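You operate a simulated robot arm through the tools that you are given. There is no shell and no other tool.

You run a simulated robot arm. Do the job below in one go: nothing can be reset, and whatever is moved stays where it is left.

## Task
Change the air line over from the yellow hose to the green hose.
Fine: shut the red air valve and bleed the line to zero first; yellow end into the grey hose cup, green end into the green coupling; open the valve last and see 4 bar on the line gauge. Where these are worked on the way, their far stop is far enough and under half their travel is too little: red air valve.

Only the result counts: the job must be done as asked and must still hold three seconds after the hand-in. Knocking over, shifting, dropping, spilling or breaking anything else fails it.

## Robot
A 6-joint arm with a two-finger gripper, fixed in place. Base frame: the origin is at the foot of the arm, x ahead of it, y to its left, z up. Readings come in cm, rad, newtons and seconds.
Its first joint turns from -2.897 to 2.897 rad. Payload 2.45 kg.
Tool frame: the origin (TCP) lies between the finger pads and is the grasp point; the fingertips stand 2 cm ahead of it; z points along the fingers, y is the line along which they close. Largest opening 14 cm; the body of the gripper starts 16.8 cm behind the TCP.
Orientation is told as [roll, pitch, yaw] about the base's x, y, z axes, in that order, counted from this pose: with the fingers straight down and closing along the base's y, the tool's x points along the base's -x, its y along +y and its z along -z.

## Interface
- The arm moves only by the tool jog_arm. Its argument "commands" is a list of rows, each a list of 7 numbers: the turn, a rotation vector about the base's x, y, z in rad, then the shift along the base's x, y, z in mm, then the gripper command, from -1 (shut) to 1 (fully open), values between in proportion. In form: [[wx, wy, wz, dx, dy, dz, hand], ...]. A call has 1 to 20 rows; each row shifts and turns the commanded pose from where the row before left it. Each row takes 0.2 s and may step no farther than 5 cm and 0.15 rad from the row before; otherwise, or with a gripper value out of range, the whole call is refused. Where a pose cannot be reached the arm comes as near as it can. A force on the tool above 40 N (or 10 N above the force at the start of the call, whichever is more), or a blocked arm, ends the call early, and 0.2 s more pass. The fingers move at their own pace (about 4.5 cm/s each) and stop on an object; they squeeze with about 30 N. The grip force told is the motor's: it shows also when the fingers shut on nothing. Time passes only in rows, and 0.2 s behind the last, so rows that do not move let the fingers close. It gives the time, the measured TCP pose, the force on the tool (base axes), the opening and the grip force at its end, in the units of the frame above (readings bear some noise), with the torque about the TCP (base axes, N m) and any sound that the robot's microphone picked up.
- Cameras (640 x 400 px; columns grow to the right, rows downward): "scene" is fixed at [4.88, 65.1, 163.33]; the picture's right is [-0.73, -0.69, 0.00], its down [-0.28, 0.30, -0.91] and it looks along [0.62, -0.66, -0.41] (base axes); focal length 321 px, centre (320, 200). "wrist" rides on the gripper at [7.8, 1.1, -20.9] in the tool frame; the picture's right is [-0.14, 0.99, 0.00], its down [-0.92, -0.13, -0.37] and it looks along [-0.37, -0.05, 0.93] (tool axes); focal length 280 px, centre (320, 200). There is no depth. A picture from a camera that has moved, and an enlarged one, comes with that camera's place and axes in the base frame and with its lens.
- camera(camera): a new picture of that camera. No time passes.
- enlarge(camera, box): a new picture of the part [left, top, right, bottom] of that camera's present view, enlarged. No time passes.
- finish_job(): hands the job in; it is judged then, once.

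Places have to be worked out from the pictures, the camera data and where the tool is seen. Open the gripper and draw the arm clear of the work before you hand the job in, unless the task says otherwise.

The tools are called as a command line: name --pt "numbers of a row" for each row, then --argument value for the rest, lists and objects as JSON in quotes. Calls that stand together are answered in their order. jog_arm: Moves the arm, as the interface text tells. Its arguments: {"type":"object","properties":{"commands":{"type":"array"}},"required":["commands"]} The other tools are called the same way: camera (camera) takes a picture; enlarge (camera, box) takes an enlarged picture of a part of a camera's view; finish_job () hands the job in.

At the start:

```text
clock: 0.0
tool_pos: [81.22, -9.24, 118.55]
tool_rot: [-0.001, 0.001, 0.001]
contact_force: [0.2, -0.5, 1.0]
wrist_torque: [0.0, 0.03, 0.01]
width: 14.0
finger_force: 0.0
```

scene: 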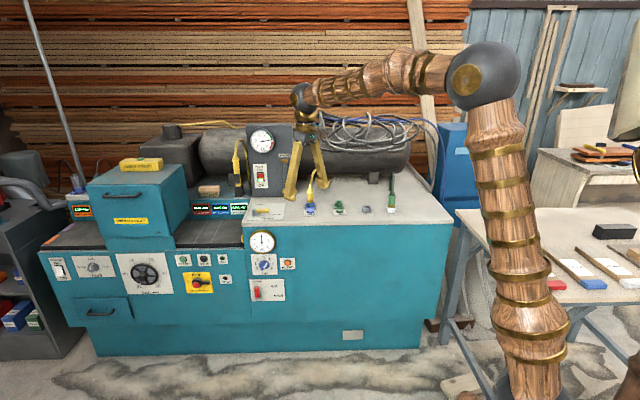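
wrist: 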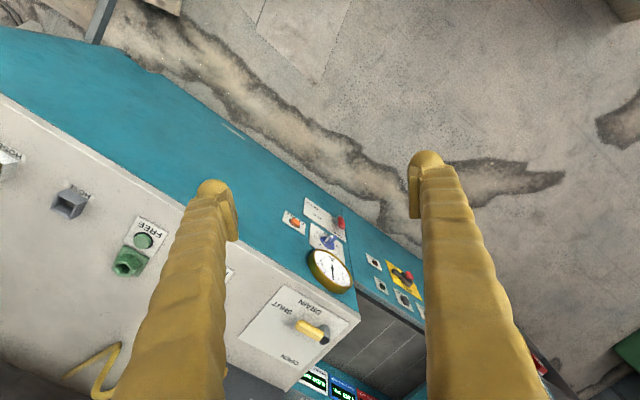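

I'll start by looking closely at the work area in both cameras before moving anything.

enlarge --camera "scene" --box '[220, 110, 420, 235]'

enlarge --camera "scene" --box '[230, 220, 330, 310]'

enlarge --camera "wrist" --box '[0, 130, 240, 400]'

enlarge --camera "wrist" --box '[220, 190, 440, 400]'

```text
3.20 times, centred on (320, 172) of scene
camera zoom: at [4.88, 65.1, 163.33], right [-0.73, -0.69, 0.0], down [-0.28, 0.3, -0.91], along [0.62, -0.66, -0.41], focal length 1028 px, centre (320, 288)
```

zoom: 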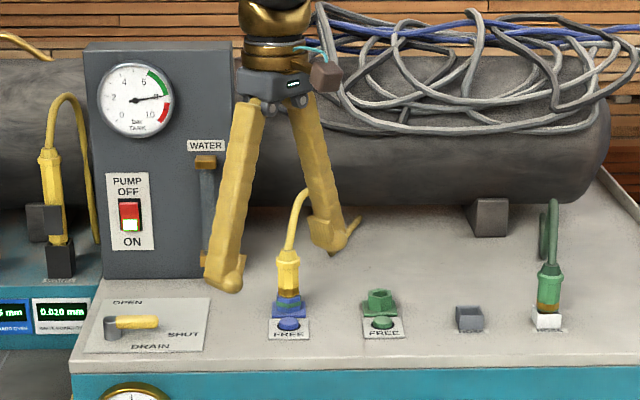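

```text
4.44 times, centred on (280, 265) of scene
camera zoom: at [4.88, 65.1, 163.33], right [-0.73, -0.69, 0.0], down [-0.28, 0.3, -0.91], along [0.62, -0.66, -0.41], focal length 1428 px, centre (498, -89)
```

zoom: 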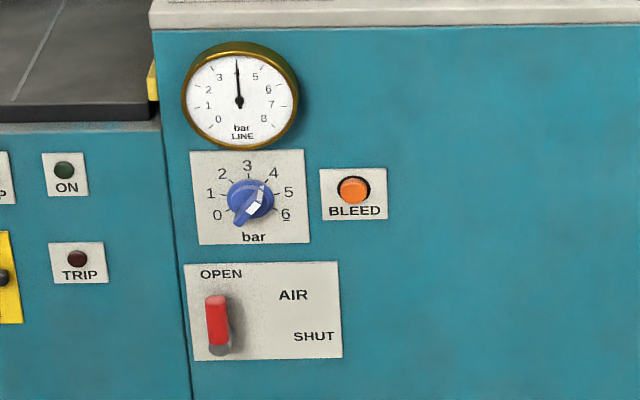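

```text
1.48 times, centred on (120, 265) of wrist
camera zoom: at [73.56, -8.09, 139.38], right [0.14, 0.99, 0.0], down [0.92, -0.13, 0.37], along [0.37, -0.05, -0.93], focal length 415 px, centre (616, 104)
```

zoom: 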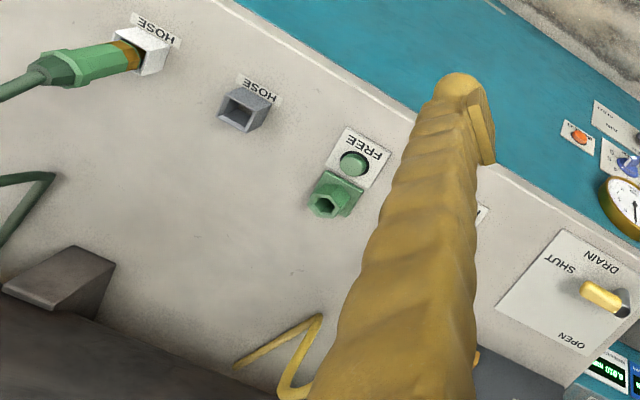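

```text
1.90 times, centred on (330, 295) of wrist
camera zoom: at [73.56, -8.09, 139.38], right [0.14, 0.99, 0.0], down [0.92, -0.13, 0.37], along [0.37, -0.05, -0.93], focal length 534 px, centre (301, 19)
```

zoom: 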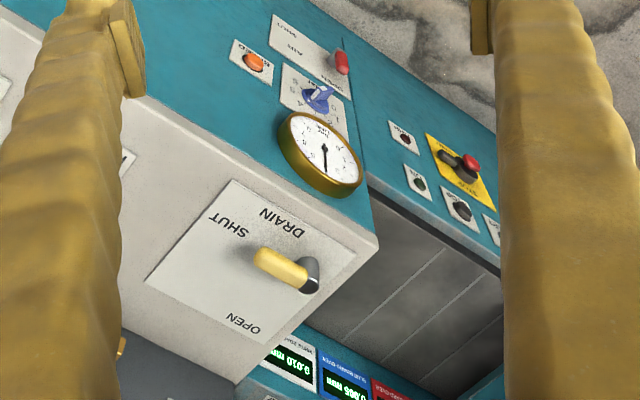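

The deck's front edge seems to run diagonally at about z≈90 cm. I'll pull back, yaw the tool to square up with the machine and look from a second viewpoint to triangulate better.

jog_arm --pt "0 0 -0.081 -25 -35 0 1" --pt "0 0 -0.081 -25 -35 0 1" --pt "0 0 -0.081 -25 -35 0 1" --pt "0 0 -0.081 -25 -35 0 1" --pt "0 0 -0.081 -25 -35 0 1" --pt "0 0 -0.081 -25 -35 0 1" --pt "0 0 -0.081 -25 -35 0 1" --pt "0 0 -0.081 -25 -35 0 1" --pt "0 0 -0.081 -25 -35 0 1" --pt "0 0 -0.081 -25 -35 0 1"

camera --camera "wrist"

camera --camera "scene"

```text
clock: 2.2
tool_pos: [56.21, -44.33, 118.36]
tool_rot: [0.0, 0.001, -0.811]
contact_force: [0.4, -0.8, 0.3]
wrist_torque: [0.03, -0.01, 0.01]
width: 14.02
finger_force: 0.1
```

```text
taken
camera wrist: at [51.74, -37.81, 139.34], right [0.81, 0.58, 0.0], down [0.54, -0.76, 0.37], along [0.21, -0.3, -0.93], focal length 280 px, centre (320, 200)
```

wrist: 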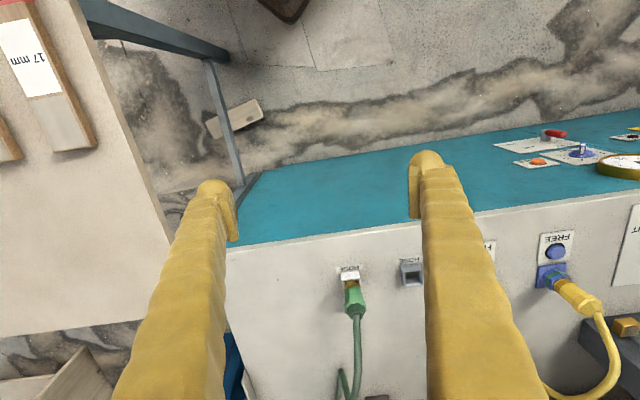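

```text
taken
```

scene: 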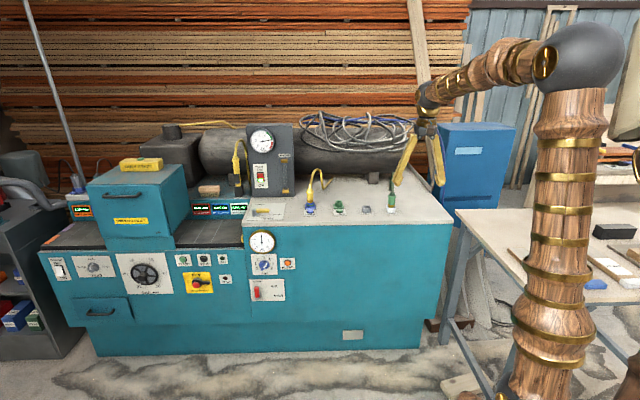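

Good baseline now. I'll zoom on the couplings, cups and hoses in both views to get accurate matching points.

enlarge --camera "wrist" --box '[310, 220, 450, 400]'

enlarge --camera "wrist" --box '[480, 110, 640, 400]'

enlarge --camera "scene" --box '[290, 160, 410, 235]'

enlarge --camera "scene" --box '[180, 120, 300, 195]'

```text
2.22 times, centred on (380, 310) of wrist
camera zoom: at [51.74, -37.81, 139.34], right [0.81, 0.58, 0.0], down [0.54, -0.76, 0.37], along [0.21, -0.3, -0.93], focal length 623 px, centre (187, -44)
```

zoom: 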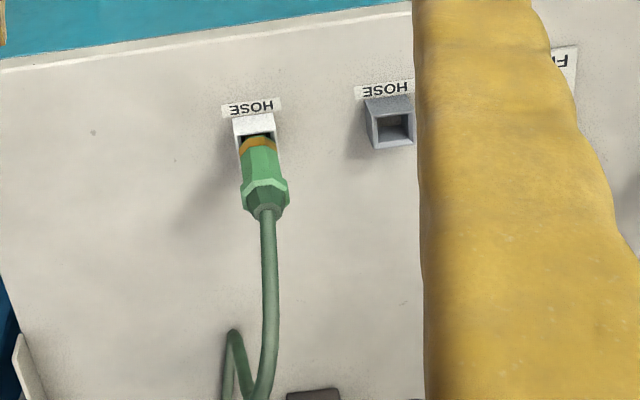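

```text
1.38 times, centred on (560, 255) of wrist
camera zoom: at [51.74, -37.81, 139.34], right [0.81, 0.58, 0.0], down [0.54, -0.76, 0.37], along [0.21, -0.3, -0.93], focal length 387 px, centre (-11, 124)
```

zoom: 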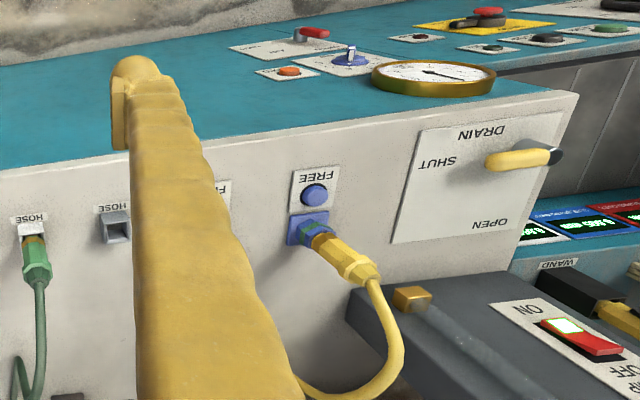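

```text
5.33 times, centred on (350, 198) of scene
camera zoom: at [4.88, 65.1, 163.33], right [-0.73, -0.69, 0.0], down [-0.28, 0.3, -0.91], along [0.62, -0.66, -0.41], focal length 1714 px, centre (160, 213)
```

zoom: 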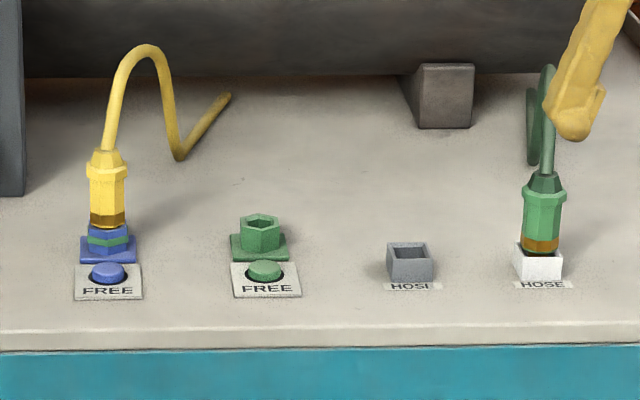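

```text
5.33 times, centred on (240, 158) of scene
camera zoom: at [4.88, 65.1, 163.33], right [-0.73, -0.69, 0.0], down [-0.28, 0.3, -0.91], along [0.62, -0.66, -0.41], focal length 1714 px, centre (747, 427)
```

zoom: 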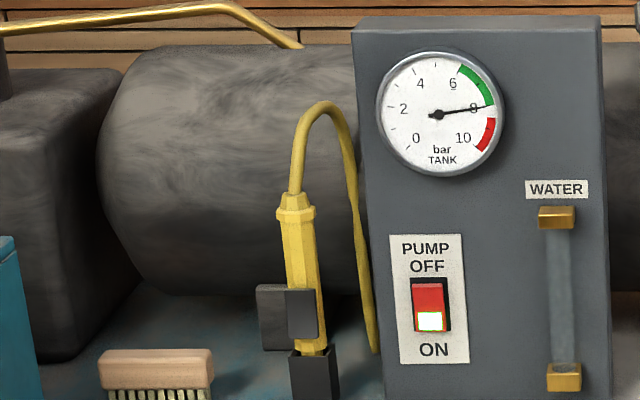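

The picture is now clear: the front edge of the machine runs at 45°, with the yellow plug in the blue coupling around (110,-39,~91), the green plug in its cup around (79,-65), the bleed button near (107,-20,69) and the red lever near (117,-7,50–57), pointing up at OPEN. I'll shut the fingers, swing along the front while staying clear of it, and tilt the tool towards horizontal to see the panel.

jog_arm --pt "0 0 0.026 26.8 36.8 0 -1" --pt "-0.0707 -0.0707 0 26.8 36.8 -10 -1" --pt "-0.0707 -0.0707 0 26.8 36.8 -10 -1" --pt "-0.0707 -0.0707 0 26.8 36.8 -10 -1" --pt "-0.0707 -0.0707 0 26.8 36.8 -10 -1" --pt "-0.0707 -0.0707 0 26.8 36.8 -10 -1" --pt "-0.0707 -0.0707 0 26.8 36.8 -10 -1" --pt "-0.0707 -0.0707 0 26.8 36.8 -10 -1" --pt "-0.0707 -0.0707 0 26.8 36.8 -10 -1" --pt "-0.0707 -0.0707 0 26.8 36.8 -10 -1"

camera --camera "wrist"

camera --camera "scene"

```text
clock: 4.4
tool_pos: [83.09, -7.31, 109.45]
tool_rot: [-0.003, -0.902, -0.781]
contact_force: [-0.4, 0.4, 0.2]
wrist_torque: [0.03, 0.0, 0.01]
width: 0.0
finger_force: 29.3
```

```text
taken
camera wrist: at [68.96, 8.48, 116.34], right [0.76, 0.64, 0.11], down [0.11, -0.29, 0.95], along [0.64, -0.71, -0.29], focal length 280 px, centre (320, 200)
```

wrist: 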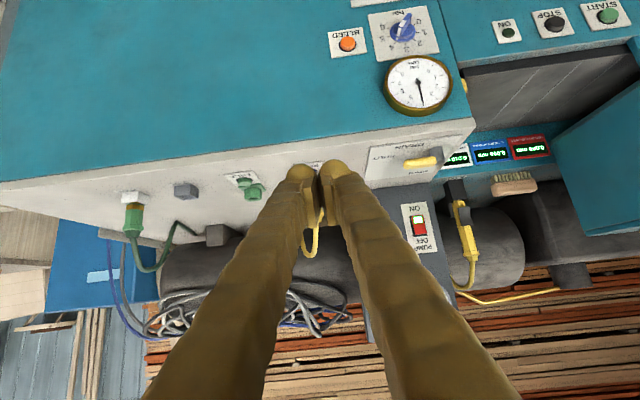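

```text
taken
```

scene: 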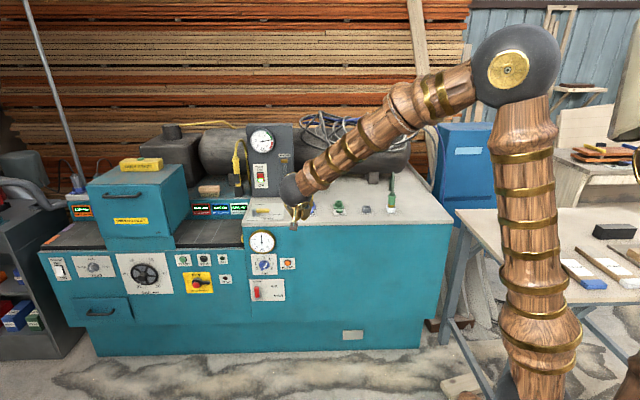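

The wrist view confirms the bleed button at about (107,-20,69). I'll carry on to a spot left of and out from the red lever, with the tool nearly horizontal.

jog_arm --pt "-0.0354 -0.0354 0 17.9 20.2 -39 -1" --pt "-0.0354 -0.0354 0 17.9 20.2 -39 -1" --pt "-0.0354 -0.0354 0 17.9 20.2 -39 -1" --pt "-0.0354 -0.0354 0 17.9 20.2 -39 -1" --pt "-0.0354 -0.0354 0 17.9 20.2 -39 -1" --pt "-0.0354 -0.0354 0 17.9 20.2 -39 -1" --pt "-0.0354 -0.0354 0 17.9 20.2 -39 -1" --pt "-0.0354 -0.0354 0 17.9 20.2 -39 -1" --pt "-0.0354 -0.0354 0 17.9 20.2 -39 -1" --pt "-0.0354 -0.0354 0 17.9 20.2 -39 -1" --pt "-0.0354 -0.0354 0 17.9 20.2 -39 -1" --pt "-0.0354 -0.0354 0 17.9 20.2 -39 -1"

camera --camera "wrist"

camera --camera "scene"

```text
clock: 7.0
tool_pos: [104.26, 16.81, 62.85]
tool_rot: [-0.018, -1.503, -0.769]
contact_force: [-0.4, 0.6, 0.9]
wrist_torque: [0.03, 0.03, -0.06]
width: 0.0
finger_force: 29.4
```

```text
taken
camera wrist: at [90.21, 32.72, 56.4], right [0.71, 0.69, 0.14], down [-0.31, 0.13, 0.94], along [0.64, -0.71, 0.3], focal length 280 px, centre (320, 200)
```

wrist: 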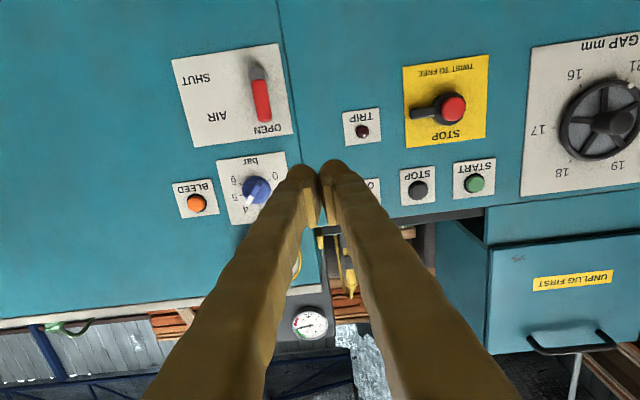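

```text
taken
```

scene: 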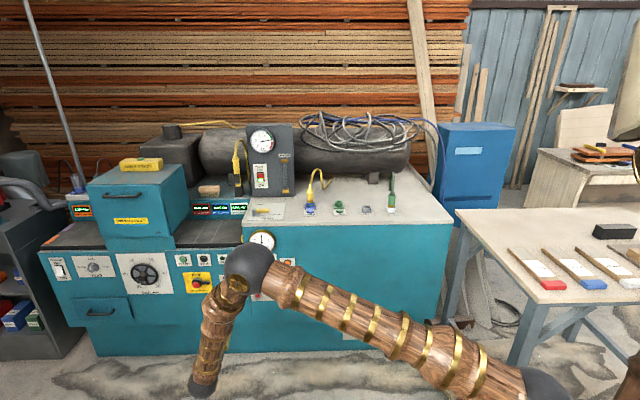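

The lever is clearly visible, with its hub at z≈49.5, its tip at z≈57.5 and l≈78 along the face. I'll move in to just left of the handle, still short of the face, and check.

jog_arm --pt "0 0 0 22.5 -25.5 -13 -1" --pt "0 0 0 22.5 -25.5 -13 -1" --pt "0 0 0 22.5 -25.5 -13 -1" --pt "0 0 0 22.5 -25.5 -13 -1" --pt "0 0 0 22.5 -25.5 -13 -1" --pt "0 0 0 22.5 -25.5 -13 -1"

camera --camera "wrist"

camera --camera "scene"

```text
clock: 8.4
tool_pos: [118.22, 1.59, 55.08]
tool_rot: [-0.033, -1.501, -0.751]
contact_force: [-0.1, -0.3, 0.0]
wrist_torque: [0.01, 0.02, -0.07]
width: 0.02
finger_force: 29.8
```

```text
taken
camera wrist: at [103.92, 17.55, 48.65], right [0.71, 0.69, 0.13], down [-0.3, 0.13, 0.94], along [0.64, -0.71, 0.3], focal length 280 px, centre (320, 200)
```

wrist: 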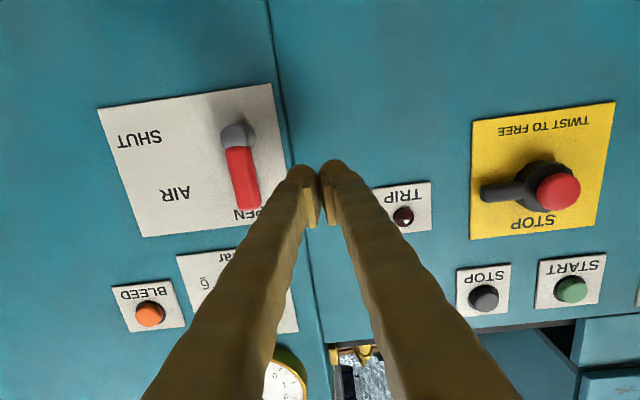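

```text
taken
```

scene: 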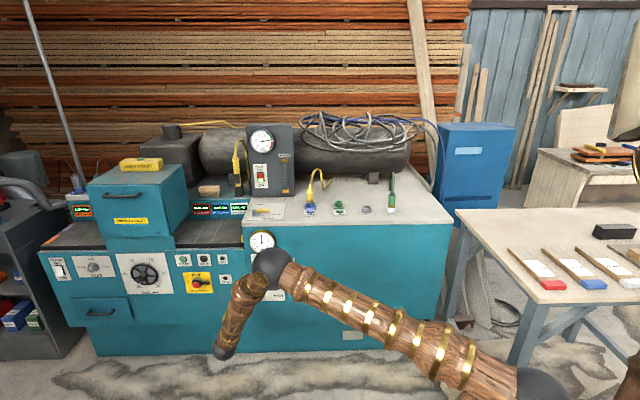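

The handle is at l≈77.6, with its pivot at z≈49.8, and the fingertips are about 7 cm to its left. I'll advance 3.5 cm so the tips overlap the handle in depth, then begin sweeping it right along the arc.

jog_arm --pt "0 0 0 12.4 -12.4 0 -1" --pt "0 0 0 12.4 -12.4 0 -1" --pt "0 0 0 -8.5 -8.5 0 -1" --pt "0 0 0 -8.5 -8.5 0 -1" --pt "0 0 0 -8.5 -8.5 0 -1" --pt "0 0 0 -8.5 -8.5 4 -1" --pt "0 0 0 -8.5 -8.5 3 -1" --pt "0 0 0 -8.5 -8.5 3 -1"

camera --camera "wrist"

```text
clock: 10.2
tool_pos: [115.38, -6.07, 55.93]
tool_rot: [-0.031, -1.5, -0.753]
contact_force: [0.9, -0.4, 0.0]
wrist_torque: [0.01, -0.01, 0.0]
width: 0.0
finger_force: 29.8
```

```text
taken
camera wrist: at [101.13, 9.85, 49.52], right [0.71, 0.69, 0.14], down [-0.3, 0.13, 0.94], along [0.64, -0.71, 0.3], focal length 280 px, centre (320, 200)
```

wrist: 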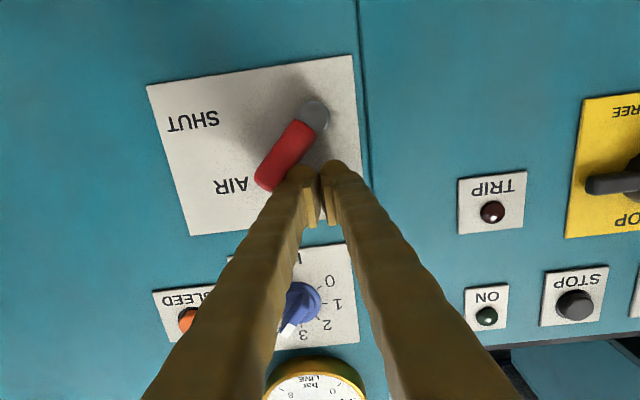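

The handle follows the fingers and is now about halfway. I'll continue the arc right and then down until it meets the SHUT stop.

jog_arm --pt "0 0 0 -8.5 -8.5 -2 -1" --pt "0 0 0 -8.5 -8.5 -4 -1" --pt "0 0 0 -8.5 -8.5 -7 -1" --pt "0 0 0 -6 -6 -9 -1" --pt "0 0 0 -3 -3 -9 -1" --pt "0 0 0 0 0 -6 -1"

camera --camera "wrist"

```text
clock: 11.5
tool_pos: [112.12, -9.34, 53.37]
tool_rot: [0.031, -1.51, -0.816]
contact_force: [-2.4, 2.1, 11.6]
wrist_torque: [-0.04, -0.04, -0.03]
width: 0.59
finger_force: 29.1
stopped in row 6: the force on the tool passed its limit at 50 N (the readings are from after the stop); the commanded pose is now the measured one
```

```text
taken
camera wrist: at [98.04, 6.5, 46.81], right [0.71, 0.69, 0.14], down [-0.31, 0.13, 0.94], along [0.64, -0.71, 0.31], focal length 280 px, centre (320, 200)
```

wrist: 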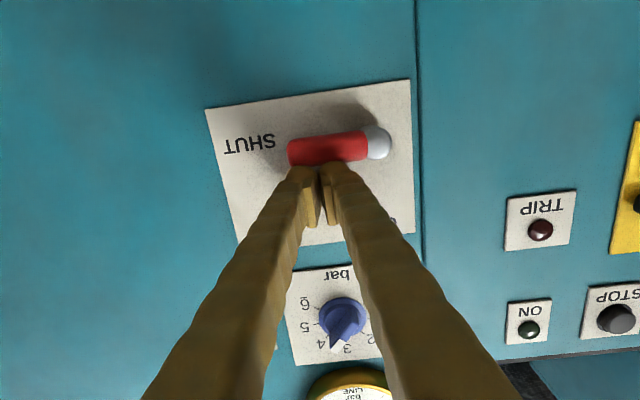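

The lever lies on its SHUT stop, and the force limit confirmed hard contact. I'll back off up and out, then move in front of the bleed button (l≈61.5, z≈69.3).

jog_arm --pt "0 0 0 0 0 10 -1" --pt "0 0 0 -28.3 28.3 0 -1" --pt "0 0 0 -28.3 28.3 0 -1" --pt "0 0 0 -19.8 -19.8 37 -1" --pt "0 0 0 -19.8 -19.8 37 -1" --pt "0 0 0 -19.8 -19.8 37 -1" --pt "0 0 0 -19.8 -19.8 38 -1" --pt "0 0 0 0 0 0 -1"

camera --camera "wrist"

camera --camera "scene"

```text
clock: 13.3
tool_pos: [99.29, -11.47, 69.43]
tool_rot: [-0.146, -1.504, -0.644]
contact_force: [0.2, 0.0, 0.1]
wrist_torque: [-0.01, -0.02, 0.02]
width: 0.0
finger_force: 29.2
out of reach, approached as far as the arm can: row 7
```

```text
taken
camera wrist: at [85.06, 4.46, 63.01], right [0.71, 0.69, 0.13], down [-0.3, 0.13, 0.94], along [0.64, -0.71, 0.3], focal length 280 px, centre (320, 200)
```

wrist: 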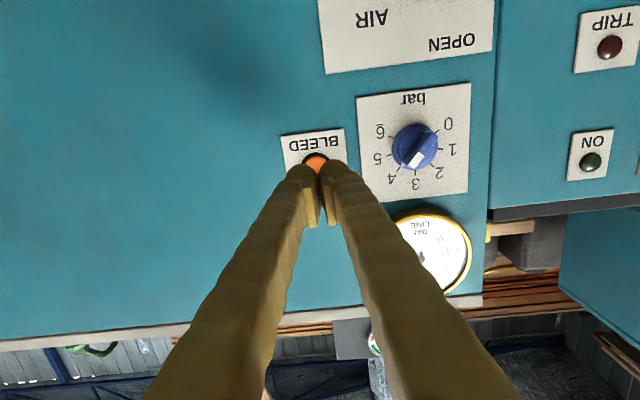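

```text
taken
```

scene: 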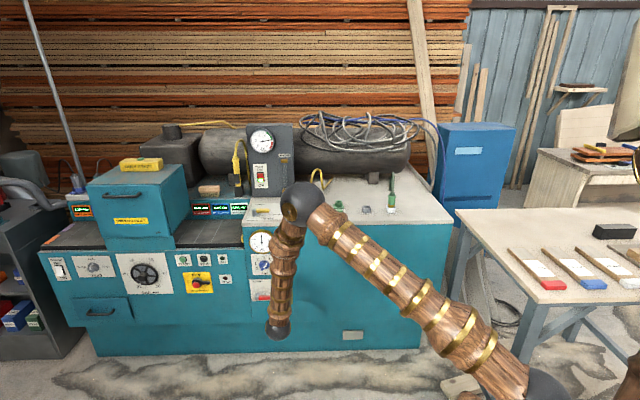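

The fingertips are lined up with the orange button (l≈61.7, z≈69). I'll advance 8 cm along the face normal, then creep in to press.

jog_arm --pt "0 0 0 26 -30 -2 -1" --pt "0 0 0 28.3 -28.3 0 -1" --pt "0 0 0 3.5 -3.5 0 -1" --pt "0 0 0 3.5 -3.5 0 -1"

camera --camera "wrist"

camera --camera "scene"

```text
clock: 14.3
tool_pos: [105.25, -17.97, 69.19]
tool_rot: [0.018, -1.508, -0.802]
contact_force: [-5.5, 4.1, 2.1]
wrist_torque: [-0.08, -0.09, -0.01]
width: 0.6
finger_force: 29.7
heard: click
```

```text
taken
camera wrist: at [91.14, -2.16, 62.7], right [0.71, 0.69, 0.14], down [-0.31, 0.13, 0.94], along [0.64, -0.71, 0.31], focal length 280 px, centre (320, 200)
```

wrist: 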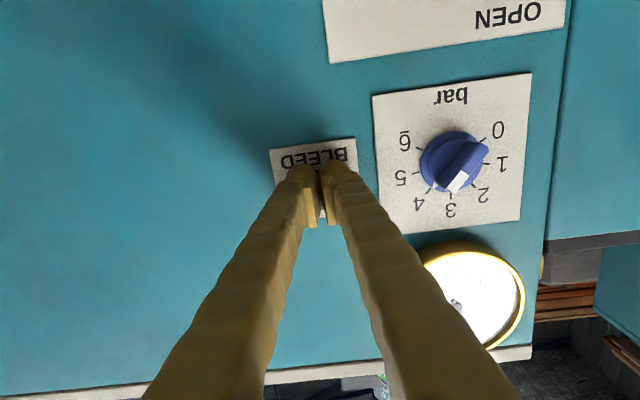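

```text
taken
```

scene: 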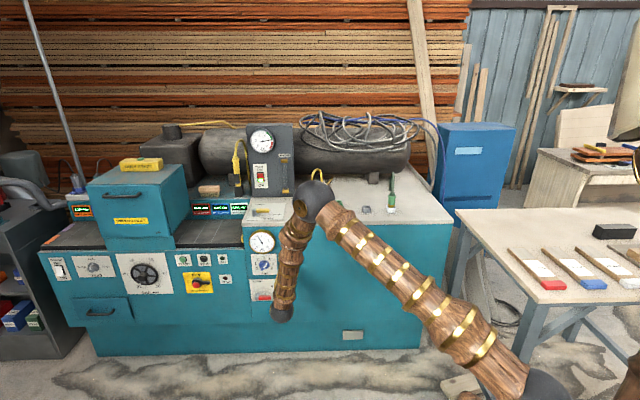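

I heard a click and read about 7 N, so the button is down. I'll hold it and watch the line gauge fall.

enlarge --camera "scene" --box '[240, 225, 290, 260]'

jog_arm --pt "0 0 0 0 0 0 -1" --pt "0 0 0 0 0 0 -1" --pt "0 0 0 0 0 0 -1" --pt "0 0 0 0 0 0 -1" --pt "0 0 0 0 0 0 -1" --pt "0 0 0 0 0 0 -1" --pt "0 0 0 0 0 0 -1" --pt "0 0 0 0 0 0 -1" --pt "0 0 0 0 0 0 -1" --pt "0 0 0 0 0 0 -1"

enlarge --camera "scene" --box '[240, 225, 290, 260]'

```text
11.43 times, centred on (265, 242) of scene
camera zoom: at [4.88, 65.1, 163.33], right [-0.73, -0.69, 0.0], down [-0.28, 0.3, -0.91], along [0.62, -0.66, -0.41], focal length 3672 px, centre (949, -286)
```

zoom: 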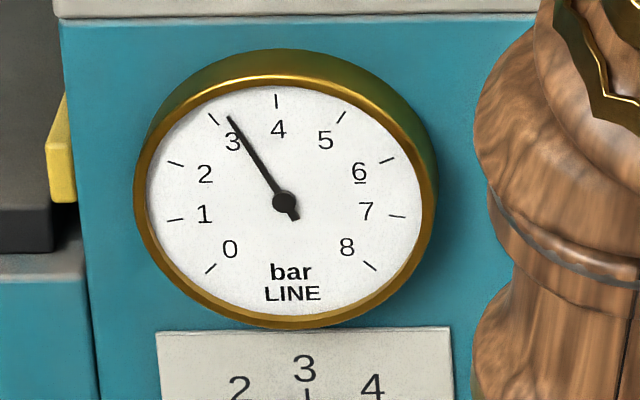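

```text
clock: 16.5
tool_pos: [105.32, -17.99, 69.18]
tool_rot: [0.017, -1.507, -0.803]
contact_force: [-5.9, 4.3, -2.4]
wrist_torque: [0.01, -0.03, 0.0]
width: 0.61
finger_force: 29.5
```

```text
11.43 times, centred on (265, 242) of scene
camera zoom: at [4.88, 65.1, 163.33], right [-0.73, -0.69, 0.0], down [-0.28, 0.3, -0.91], along [0.62, -0.66, -0.41], focal length 3672 px, centre (949, -286)
```

zoom: 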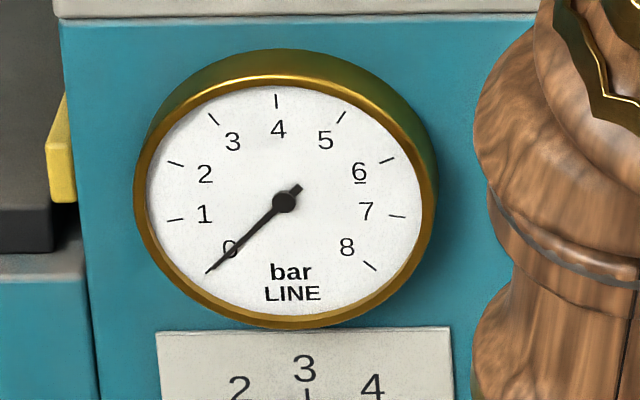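

The line gauge reads 0. I'll hold a moment longer to be sure, then back off the button.

jog_arm --pt "0 0 0 0 0 0 -1" --pt "0 0 0 0 0 0 -1" --pt "0 0 0 0 0 0 -1" --pt "0 0 0 0 0 0 -1" --pt "0 0 0 -14.1 14.1 0 -1" --pt "0 0 0 -28.3 28.3 0 -1" --pt "0 0 0 -28.3 28.3 0 -1"

camera --camera "scene"

enlarge --camera "scene" --box '[240, 225, 290, 260]'

```text
clock: 18.1
tool_pos: [99.08, -10.75, 69.64]
tool_rot: [-0.128, -1.503, -0.66]
contact_force: [-0.2, -0.1, -0.3]
wrist_torque: [-0.03, 0.01, 0.04]
width: 0.01
finger_force: 29.5
out of reach, approached as far as the arm can: row 7
```

```text
taken
```

scene: 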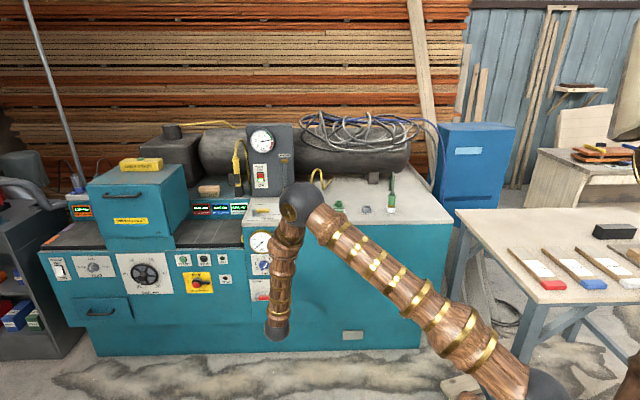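

```text
11.43 times, centred on (265, 242) of scene
camera zoom: at [4.88, 65.1, 163.33], right [-0.73, -0.69, 0.0], down [-0.28, 0.3, -0.91], along [0.62, -0.66, -0.41], focal length 3672 px, centre (949, -286)
```

zoom: 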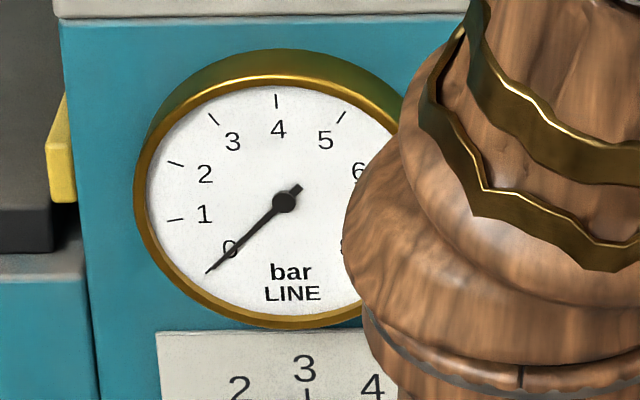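

The line holds at 0 bar with the button released. I'll raise the hand in front of the machine and ease the tilt to about 50° for work on the deck.

jog_arm --pt "0 0 0 0 0 40 -1" --pt "0.045 0.045 0 0 0 46 -1" --pt "0.045 0.045 0 0 0 46 -1" --pt "0.045 0.045 0 0 0 46 -1" --pt "0.045 0.045 0 0 0 46 -1" --pt "0.045 0.045 0 0 0 46 -1" --pt "0.045 0.045 0 0 0 46 -1" --pt "0.045 0.045 0 0 0 46 -1" --pt "0.045 0.045 0 0 0 46 -1" --pt "0.045 0.045 0 0 0 46 -1" --pt "0.045 0.045 0 0 0 46 -1"

camera --camera "wrist"

camera --camera "scene"

```text
clock: 20.5
tool_pos: [99.12, -10.9, 119.51]
tool_rot: [0.004, -0.869, -0.785]
contact_force: [-0.2, 1.1, -0.9]
wrist_torque: [-0.04, -0.03, -0.02]
width: 0.01
finger_force: 28.8
```

```text
taken
camera wrist: at [85.19, 4.87, 126.98], right [0.76, 0.64, 0.11], down [0.13, -0.31, 0.94], along [0.63, -0.7, -0.32], focal length 280 px, centre (320, 200)
```

wrist: 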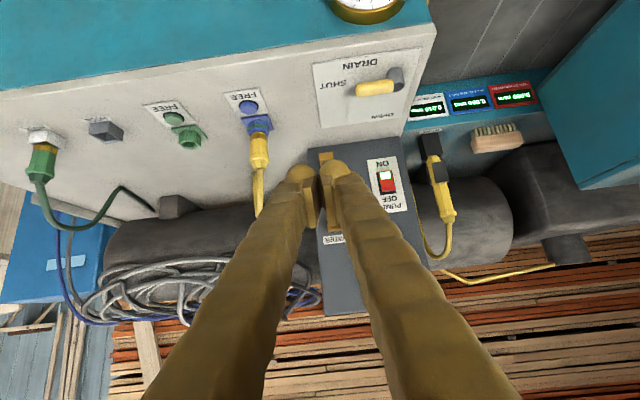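

```text
taken
```

scene: 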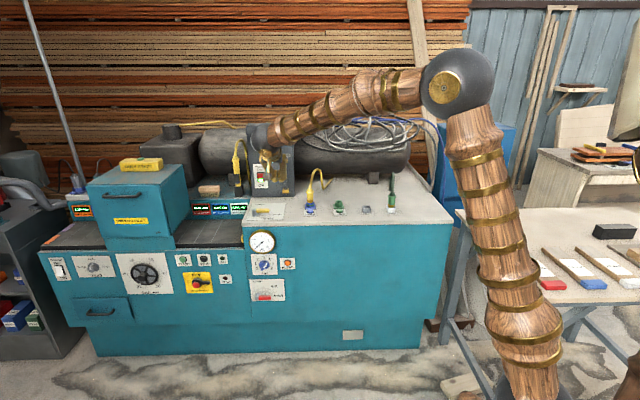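

I now have a good view of the whole deck. I'll enlarge it to locate each button, coupling and cup precisely.

enlarge --camera "wrist" --box '[130, 70, 290, 220]'

enlarge --camera "wrist" --box '[10, 100, 150, 220]'

enlarge --camera "scene" --box '[290, 160, 410, 235]'

```text
2.67 times, centred on (210, 145) of wrist
camera zoom: at [85.19, 4.87, 126.98], right [0.76, 0.64, 0.11], down [0.13, -0.31, 0.94], along [0.63, -0.7, -0.32], focal length 748 px, centre (613, 347)
```

zoom: 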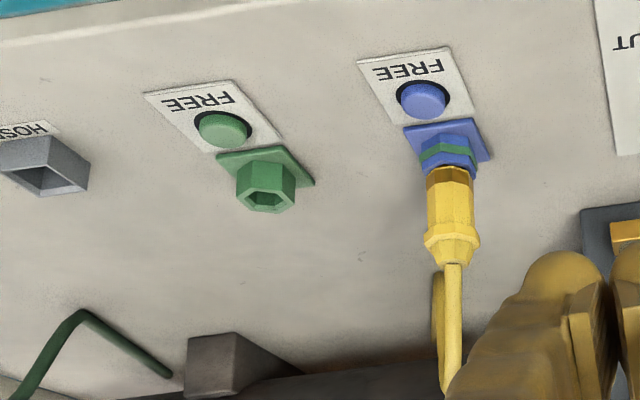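

```text
3.33 times, centred on (80, 160) of wrist
camera zoom: at [85.19, 4.87, 126.98], right [0.76, 0.64, 0.11], down [0.13, -0.31, 0.94], along [0.63, -0.7, -0.32], focal length 935 px, centre (1120, 333)
```

zoom: 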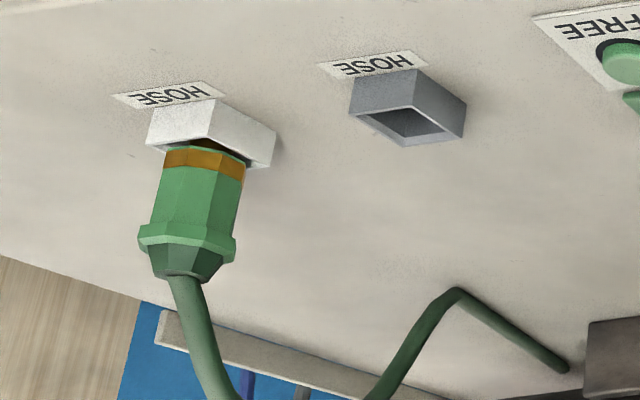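

```text
5.33 times, centred on (350, 198) of scene
camera zoom: at [4.88, 65.1, 163.33], right [-0.73, -0.69, 0.0], down [-0.28, 0.3, -0.91], along [0.62, -0.66, -0.41], focal length 1714 px, centre (160, 213)
```

zoom: 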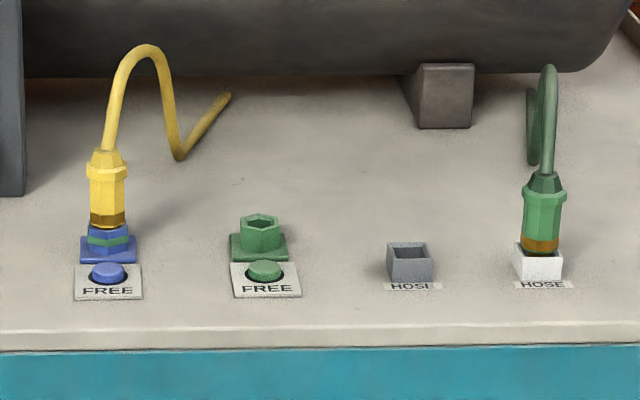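

My estimates in face coordinates (d = depth along the face normal, l = along the face) are:
- **Blue FREE button:** d≈99.4, l≈50.3, z≈93
- **Yellow plug:** d≈105.3, l≈50.3
- **Green coupling:** d≈105.9, l≈35.7
- **Grey cup:** d≈99.9, l≈22.4
- **Green plug:** d≈100.3, l≈10.3

I'll move above the blue FREE button now.

jog_arm --pt "0 0 0 9.3 -33.7 -20.7 -1" --pt "0 0 0 9.3 -33.7 -20.7 -1" --pt "0 0 0 9.3 -33.7 -20.7 -1" --pt "0 0 0 9.3 -33.7 -20.7 -1" --pt "0 0 0 9.3 -33.7 -20.7 -1" --pt "0 0 0 9.3 -33.7 -20.7 -1" --pt "0 0 0 9.3 -33.7 -20.7 -1"

camera --camera "wrist"

enlarge --camera "scene" --box '[260, 150, 380, 235]'

```text
clock: 22.1
tool_pos: [105.6, -34.29, 105.15]
tool_rot: [0.002, -0.871, -0.789]
contact_force: [-0.6, 0.5, 1.0]
wrist_torque: [0.0, 0.0, -0.01]
width: 0.01
finger_force: 29.8
```

```text
taken
camera wrist: at [91.62, -18.69, 112.58], right [0.76, 0.64, 0.11], down [0.13, -0.31, 0.94], along [0.63, -0.7, -0.32], focal length 280 px, centre (320, 200)
```

wrist: 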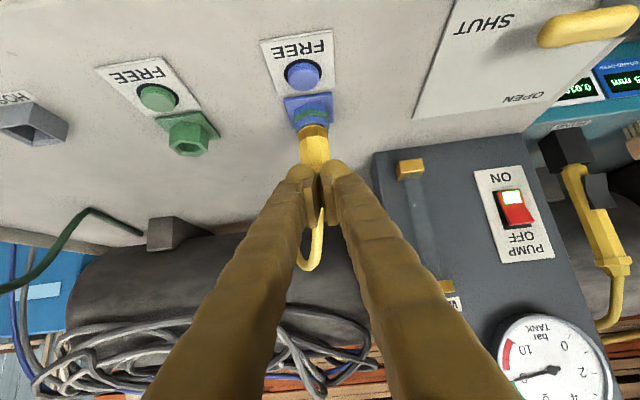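

```text
4.71 times, centred on (320, 192) of scene
camera zoom: at [4.88, 65.1, 163.33], right [-0.73, -0.69, 0.0], down [-0.28, 0.3, -0.91], along [0.62, -0.66, -0.41], focal length 1512 px, centre (320, 235)
```

zoom: 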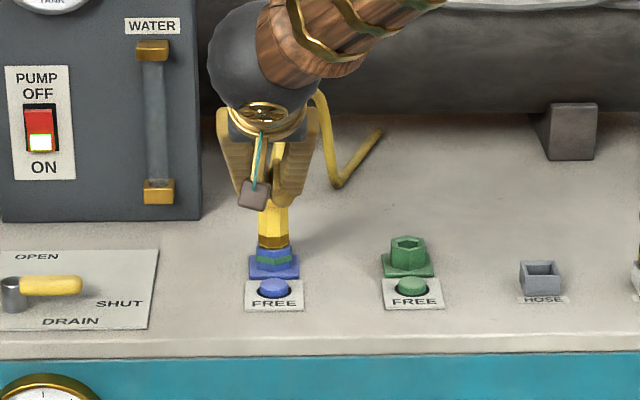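

The tool is right above the blue FREE button, which re-measures at d≈99.3, l≈50.1. I'll lower it and creep down onto the button.

jog_arm --pt "0 0 0 0 -3 -40 -1" --pt "0 0 0 0 0 -40 -1" --pt "0 0 0 0 0 -6 -1" --pt "0 0 0 0 0 -5 -1" --pt "0 0 0 0 0 -4 -1" --pt "0 0 0 0 0 -4 -1"

camera --camera "wrist"

enlarge --camera "scene" --box '[260, 150, 380, 235]'

```text
clock: 23.5
tool_pos: [105.54, -34.66, 95.17]
tool_rot: [0.004, -0.869, -0.787]
contact_force: [1.0, -0.5, 4.0]
wrist_torque: [0.0, -0.02, -0.03]
width: 0.62
finger_force: 28.9
heard: click
```

```text
taken
camera wrist: at [91.59, -18.98, 102.75], right [0.76, 0.64, 0.11], down [0.13, -0.31, 0.94], along [0.63, -0.7, -0.32], focal length 280 px, centre (320, 200)
```

wrist: 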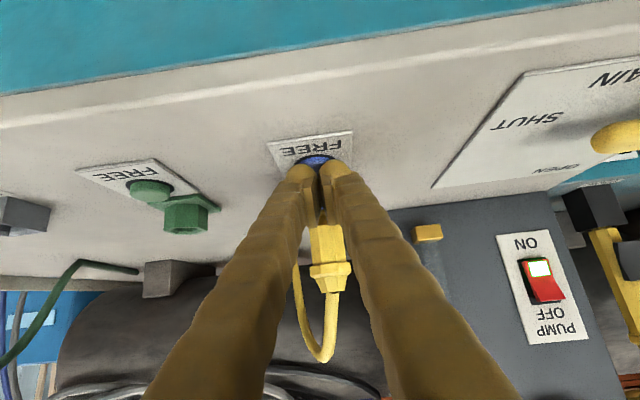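

```text
4.71 times, centred on (320, 192) of scene
camera zoom: at [4.88, 65.1, 163.33], right [-0.73, -0.69, 0.0], down [-0.28, 0.3, -0.91], along [0.62, -0.66, -0.41], focal length 1512 px, centre (320, 235)
```

zoom: 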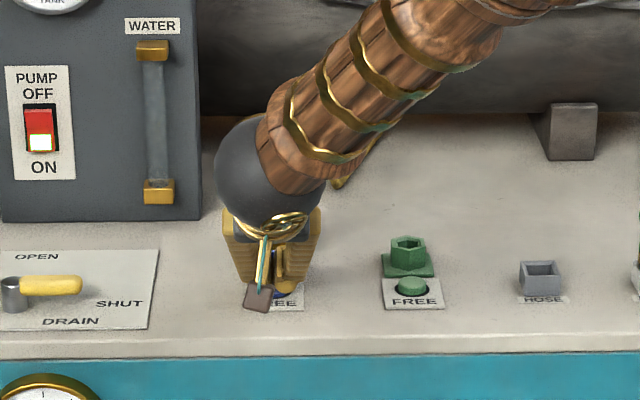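

A click was heard at about 4 N. I'll lift straight up and see what happened to the yellow plug.

jog_arm --pt "0 0 0 0 0 20 -1" --pt "0 0 0 0 0 40 -1" --pt "0 0 0 0 0 40 -1"

camera --camera "wrist"

enlarge --camera "scene" --box '[260, 150, 380, 235]'

enlarge --camera "wrist" --box '[250, 20, 400, 290]'

```text
clock: 24.3
tool_pos: [105.53, -34.65, 105.28]
tool_rot: [-0.001, -0.872, -0.786]
contact_force: [-0.8, -0.2, 0.2]
wrist_torque: [-0.03, -0.06, 0.01]
width: 0.0
finger_force: 29.7
```

```text
taken
camera wrist: at [91.64, -18.96, 112.72], right [0.76, 0.64, 0.11], down [0.13, -0.31, 0.94], along [0.63, -0.7, -0.32], focal length 280 px, centre (320, 200)
```

wrist: 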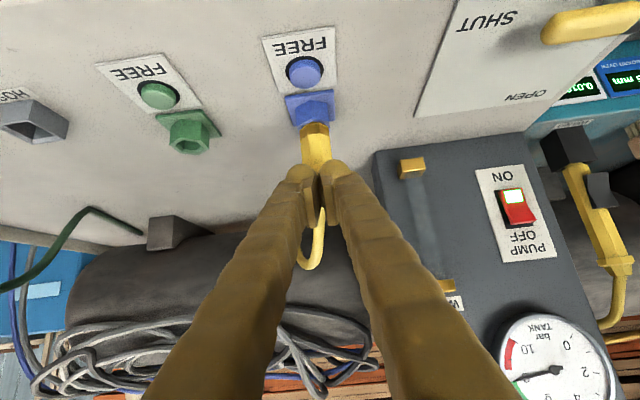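

```text
4.71 times, centred on (320, 192) of scene
camera zoom: at [4.88, 65.1, 163.33], right [-0.73, -0.69, 0.0], down [-0.28, 0.3, -0.91], along [0.62, -0.66, -0.41], focal length 1512 px, centre (320, 235)
```

zoom: 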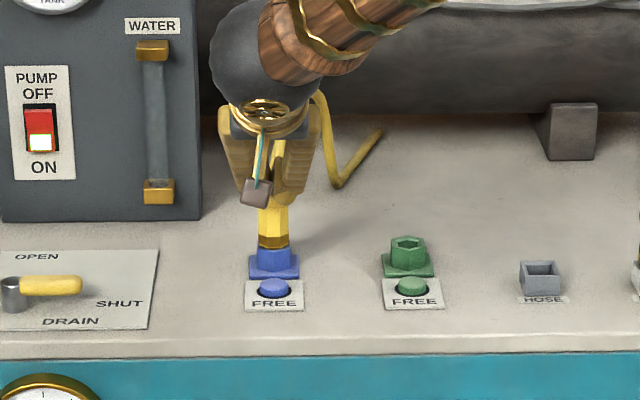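

```text
1.48 times, centred on (325, 155) of wrist
camera zoom: at [91.64, -18.96, 112.72], right [0.76, 0.64, 0.11], down [0.13, -0.31, 0.94], along [0.63, -0.7, -0.32], focal length 415 px, centre (313, 267)
```

zoom: 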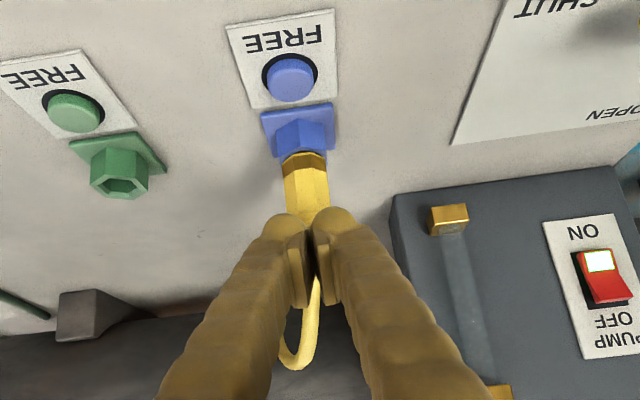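

The green lock ring on the blue coupling has disappeared, so the yellow plug is released. I'll open to 8 cm and slide in along the tool axis around the plug body (axis d≈105.8, l≈50.2, z≈99).

jog_arm --pt "0 0 0 0 0 0 0.15" --pt "0 0 0 0 0 0 0.15" --pt "0 0 0 0 0 0 0.15" --pt "0 0 0 0 0 0 0.15" --pt "0 0 0 0 0 0 0.15" --pt "0 0 0 16.2 -16.2 -19 0.15" --pt "0 0 0 16.2 -16.2 -19 0.15"

camera --camera "wrist"

enlarge --camera "scene" --box '[260, 150, 380, 235]'

```text
clock: 25.9
tool_pos: [108.71, -37.83, 101.43]
tool_rot: [0.002, -0.871, -0.788]
contact_force: [-0.1, -0.2, 0.1]
wrist_torque: [0.03, 0.01, 0.02]
width: 8.03
finger_force: 0.0
```

```text
taken
camera wrist: at [94.82, -22.28, 108.91], right [0.76, 0.64, 0.11], down [0.13, -0.31, 0.94], along [0.63, -0.7, -0.32], focal length 280 px, centre (320, 200)
```

wrist: 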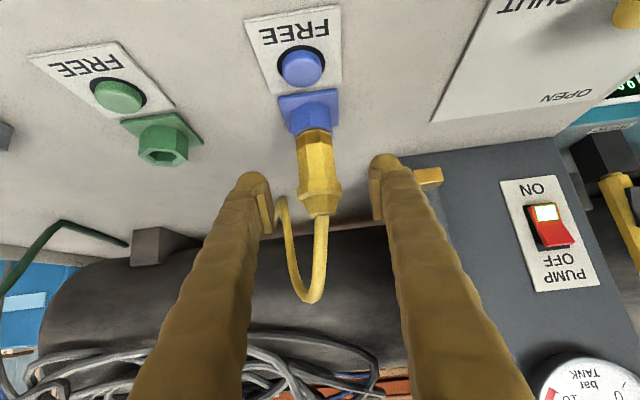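

```text
4.71 times, centred on (320, 192) of scene
camera zoom: at [4.88, 65.1, 163.33], right [-0.73, -0.69, 0.0], down [-0.28, 0.3, -0.91], along [0.62, -0.66, -0.41], focal length 1512 px, centre (320, 235)
```

zoom: 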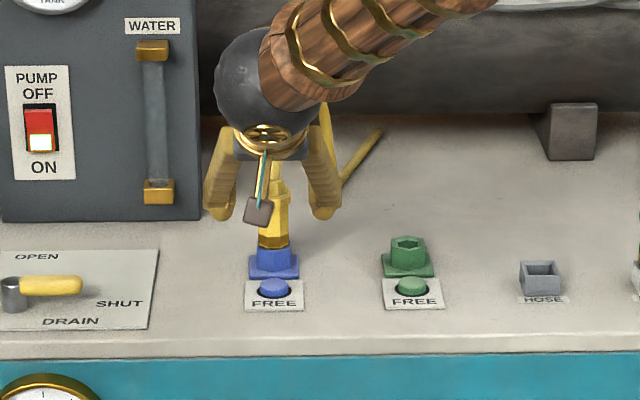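

The plug sits centred between the fingers. I'll advance the last couple of centimetres and close on the body.

jog_arm --pt "0 0 0 7.8 -7.8 -11 0.15" --pt "0 0 0 7.8 -7.8 -11 0.15" --pt "0 0 0 0 0 0 -1" --pt "0 0 0 0 0 0 -1" --pt "0 0 0 0 0 0 -1" --pt "0 0 0 0 0 0 -1" --pt "0 0 0 0 0 0 -1"

camera --camera "wrist"

enlarge --camera "scene" --box '[260, 150, 380, 235]'

```text
clock: 27.5
tool_pos: [110.36, -39.47, 99.29]
tool_rot: [0.001, -0.87, -0.787]
contact_force: [0.4, 0.0, 0.1]
wrist_torque: [0.03, 0.0, 0.0]
width: 3.55
finger_force: 30.3
```

```text
taken
camera wrist: at [96.4, -23.79, 106.73], right [0.76, 0.64, 0.11], down [0.13, -0.31, 0.94], along [0.63, -0.7, -0.32], focal length 280 px, centre (320, 200)
```

wrist: 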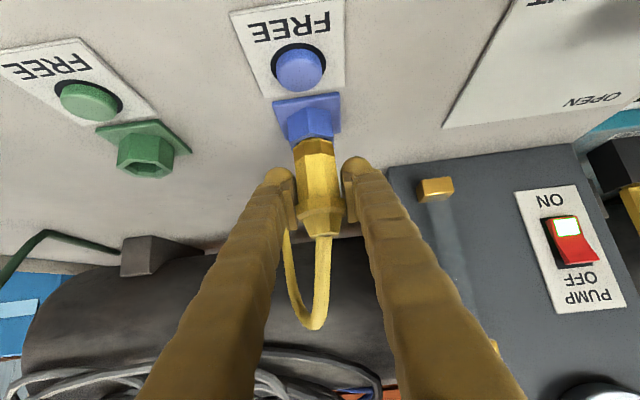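

```text
4.71 times, centred on (320, 192) of scene
camera zoom: at [4.88, 65.1, 163.33], right [-0.73, -0.69, 0.0], down [-0.28, 0.3, -0.91], along [0.62, -0.66, -0.41], focal length 1512 px, centre (320, 235)
```

zoom: 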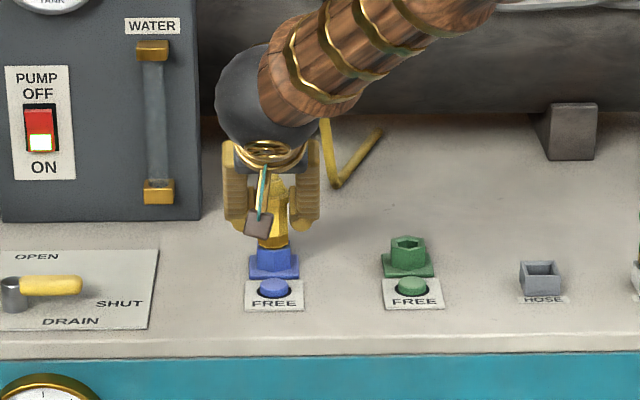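

The plug is gripped (width 3.55 cm, 30 N). I'll lift it straight up out of the coupling.

jog_arm --pt "0 0 0 0 0 5 -1" --pt "0 0 0 0 0 10 -1" --pt "0 0 0 0 0 15 -1" --pt "0 0 0 0 0 20 -1" --pt "0 0 0 0 0 25 -1" --pt "0 0 0 0 0 25 -1"

camera --camera "wrist"

enlarge --camera "scene" --box '[260, 150, 380, 235]'

```text
clock: 28.9
tool_pos: [110.37, -39.41, 109.19]
tool_rot: [0.001, -0.871, -0.789]
contact_force: [0.0, 0.3, -1.3]
wrist_torque: [-0.05, 0.0, 0.0]
width: 3.53
finger_force: 29.9
```

```text
taken
camera wrist: at [96.42, -23.83, 116.8], right [0.76, 0.64, 0.11], down [0.13, -0.31, 0.94], along [0.63, -0.7, -0.32], focal length 280 px, centre (320, 200)
```

wrist: 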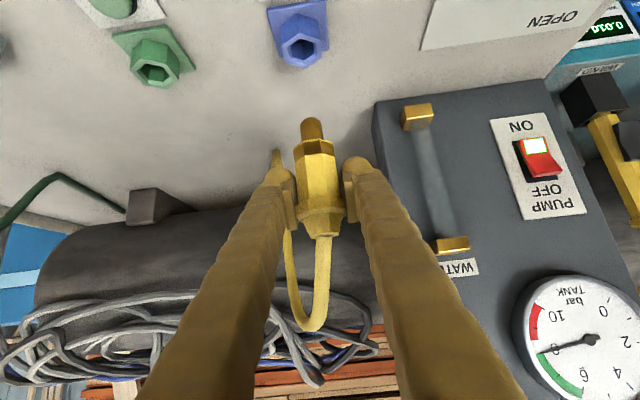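

```text
4.71 times, centred on (320, 192) of scene
camera zoom: at [4.88, 65.1, 163.33], right [-0.73, -0.69, 0.0], down [-0.28, 0.3, -0.91], along [0.62, -0.66, -0.41], focal length 1512 px, centre (320, 235)
```

zoom: 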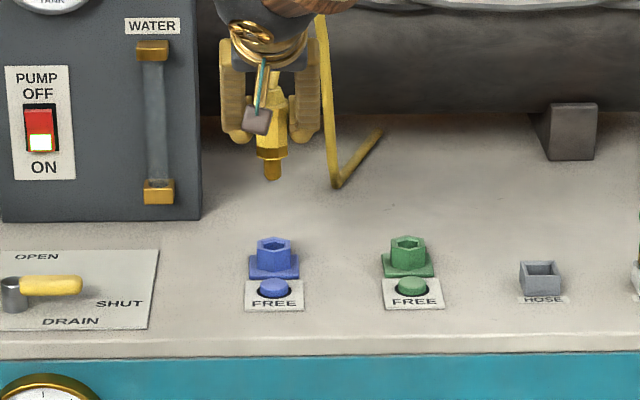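

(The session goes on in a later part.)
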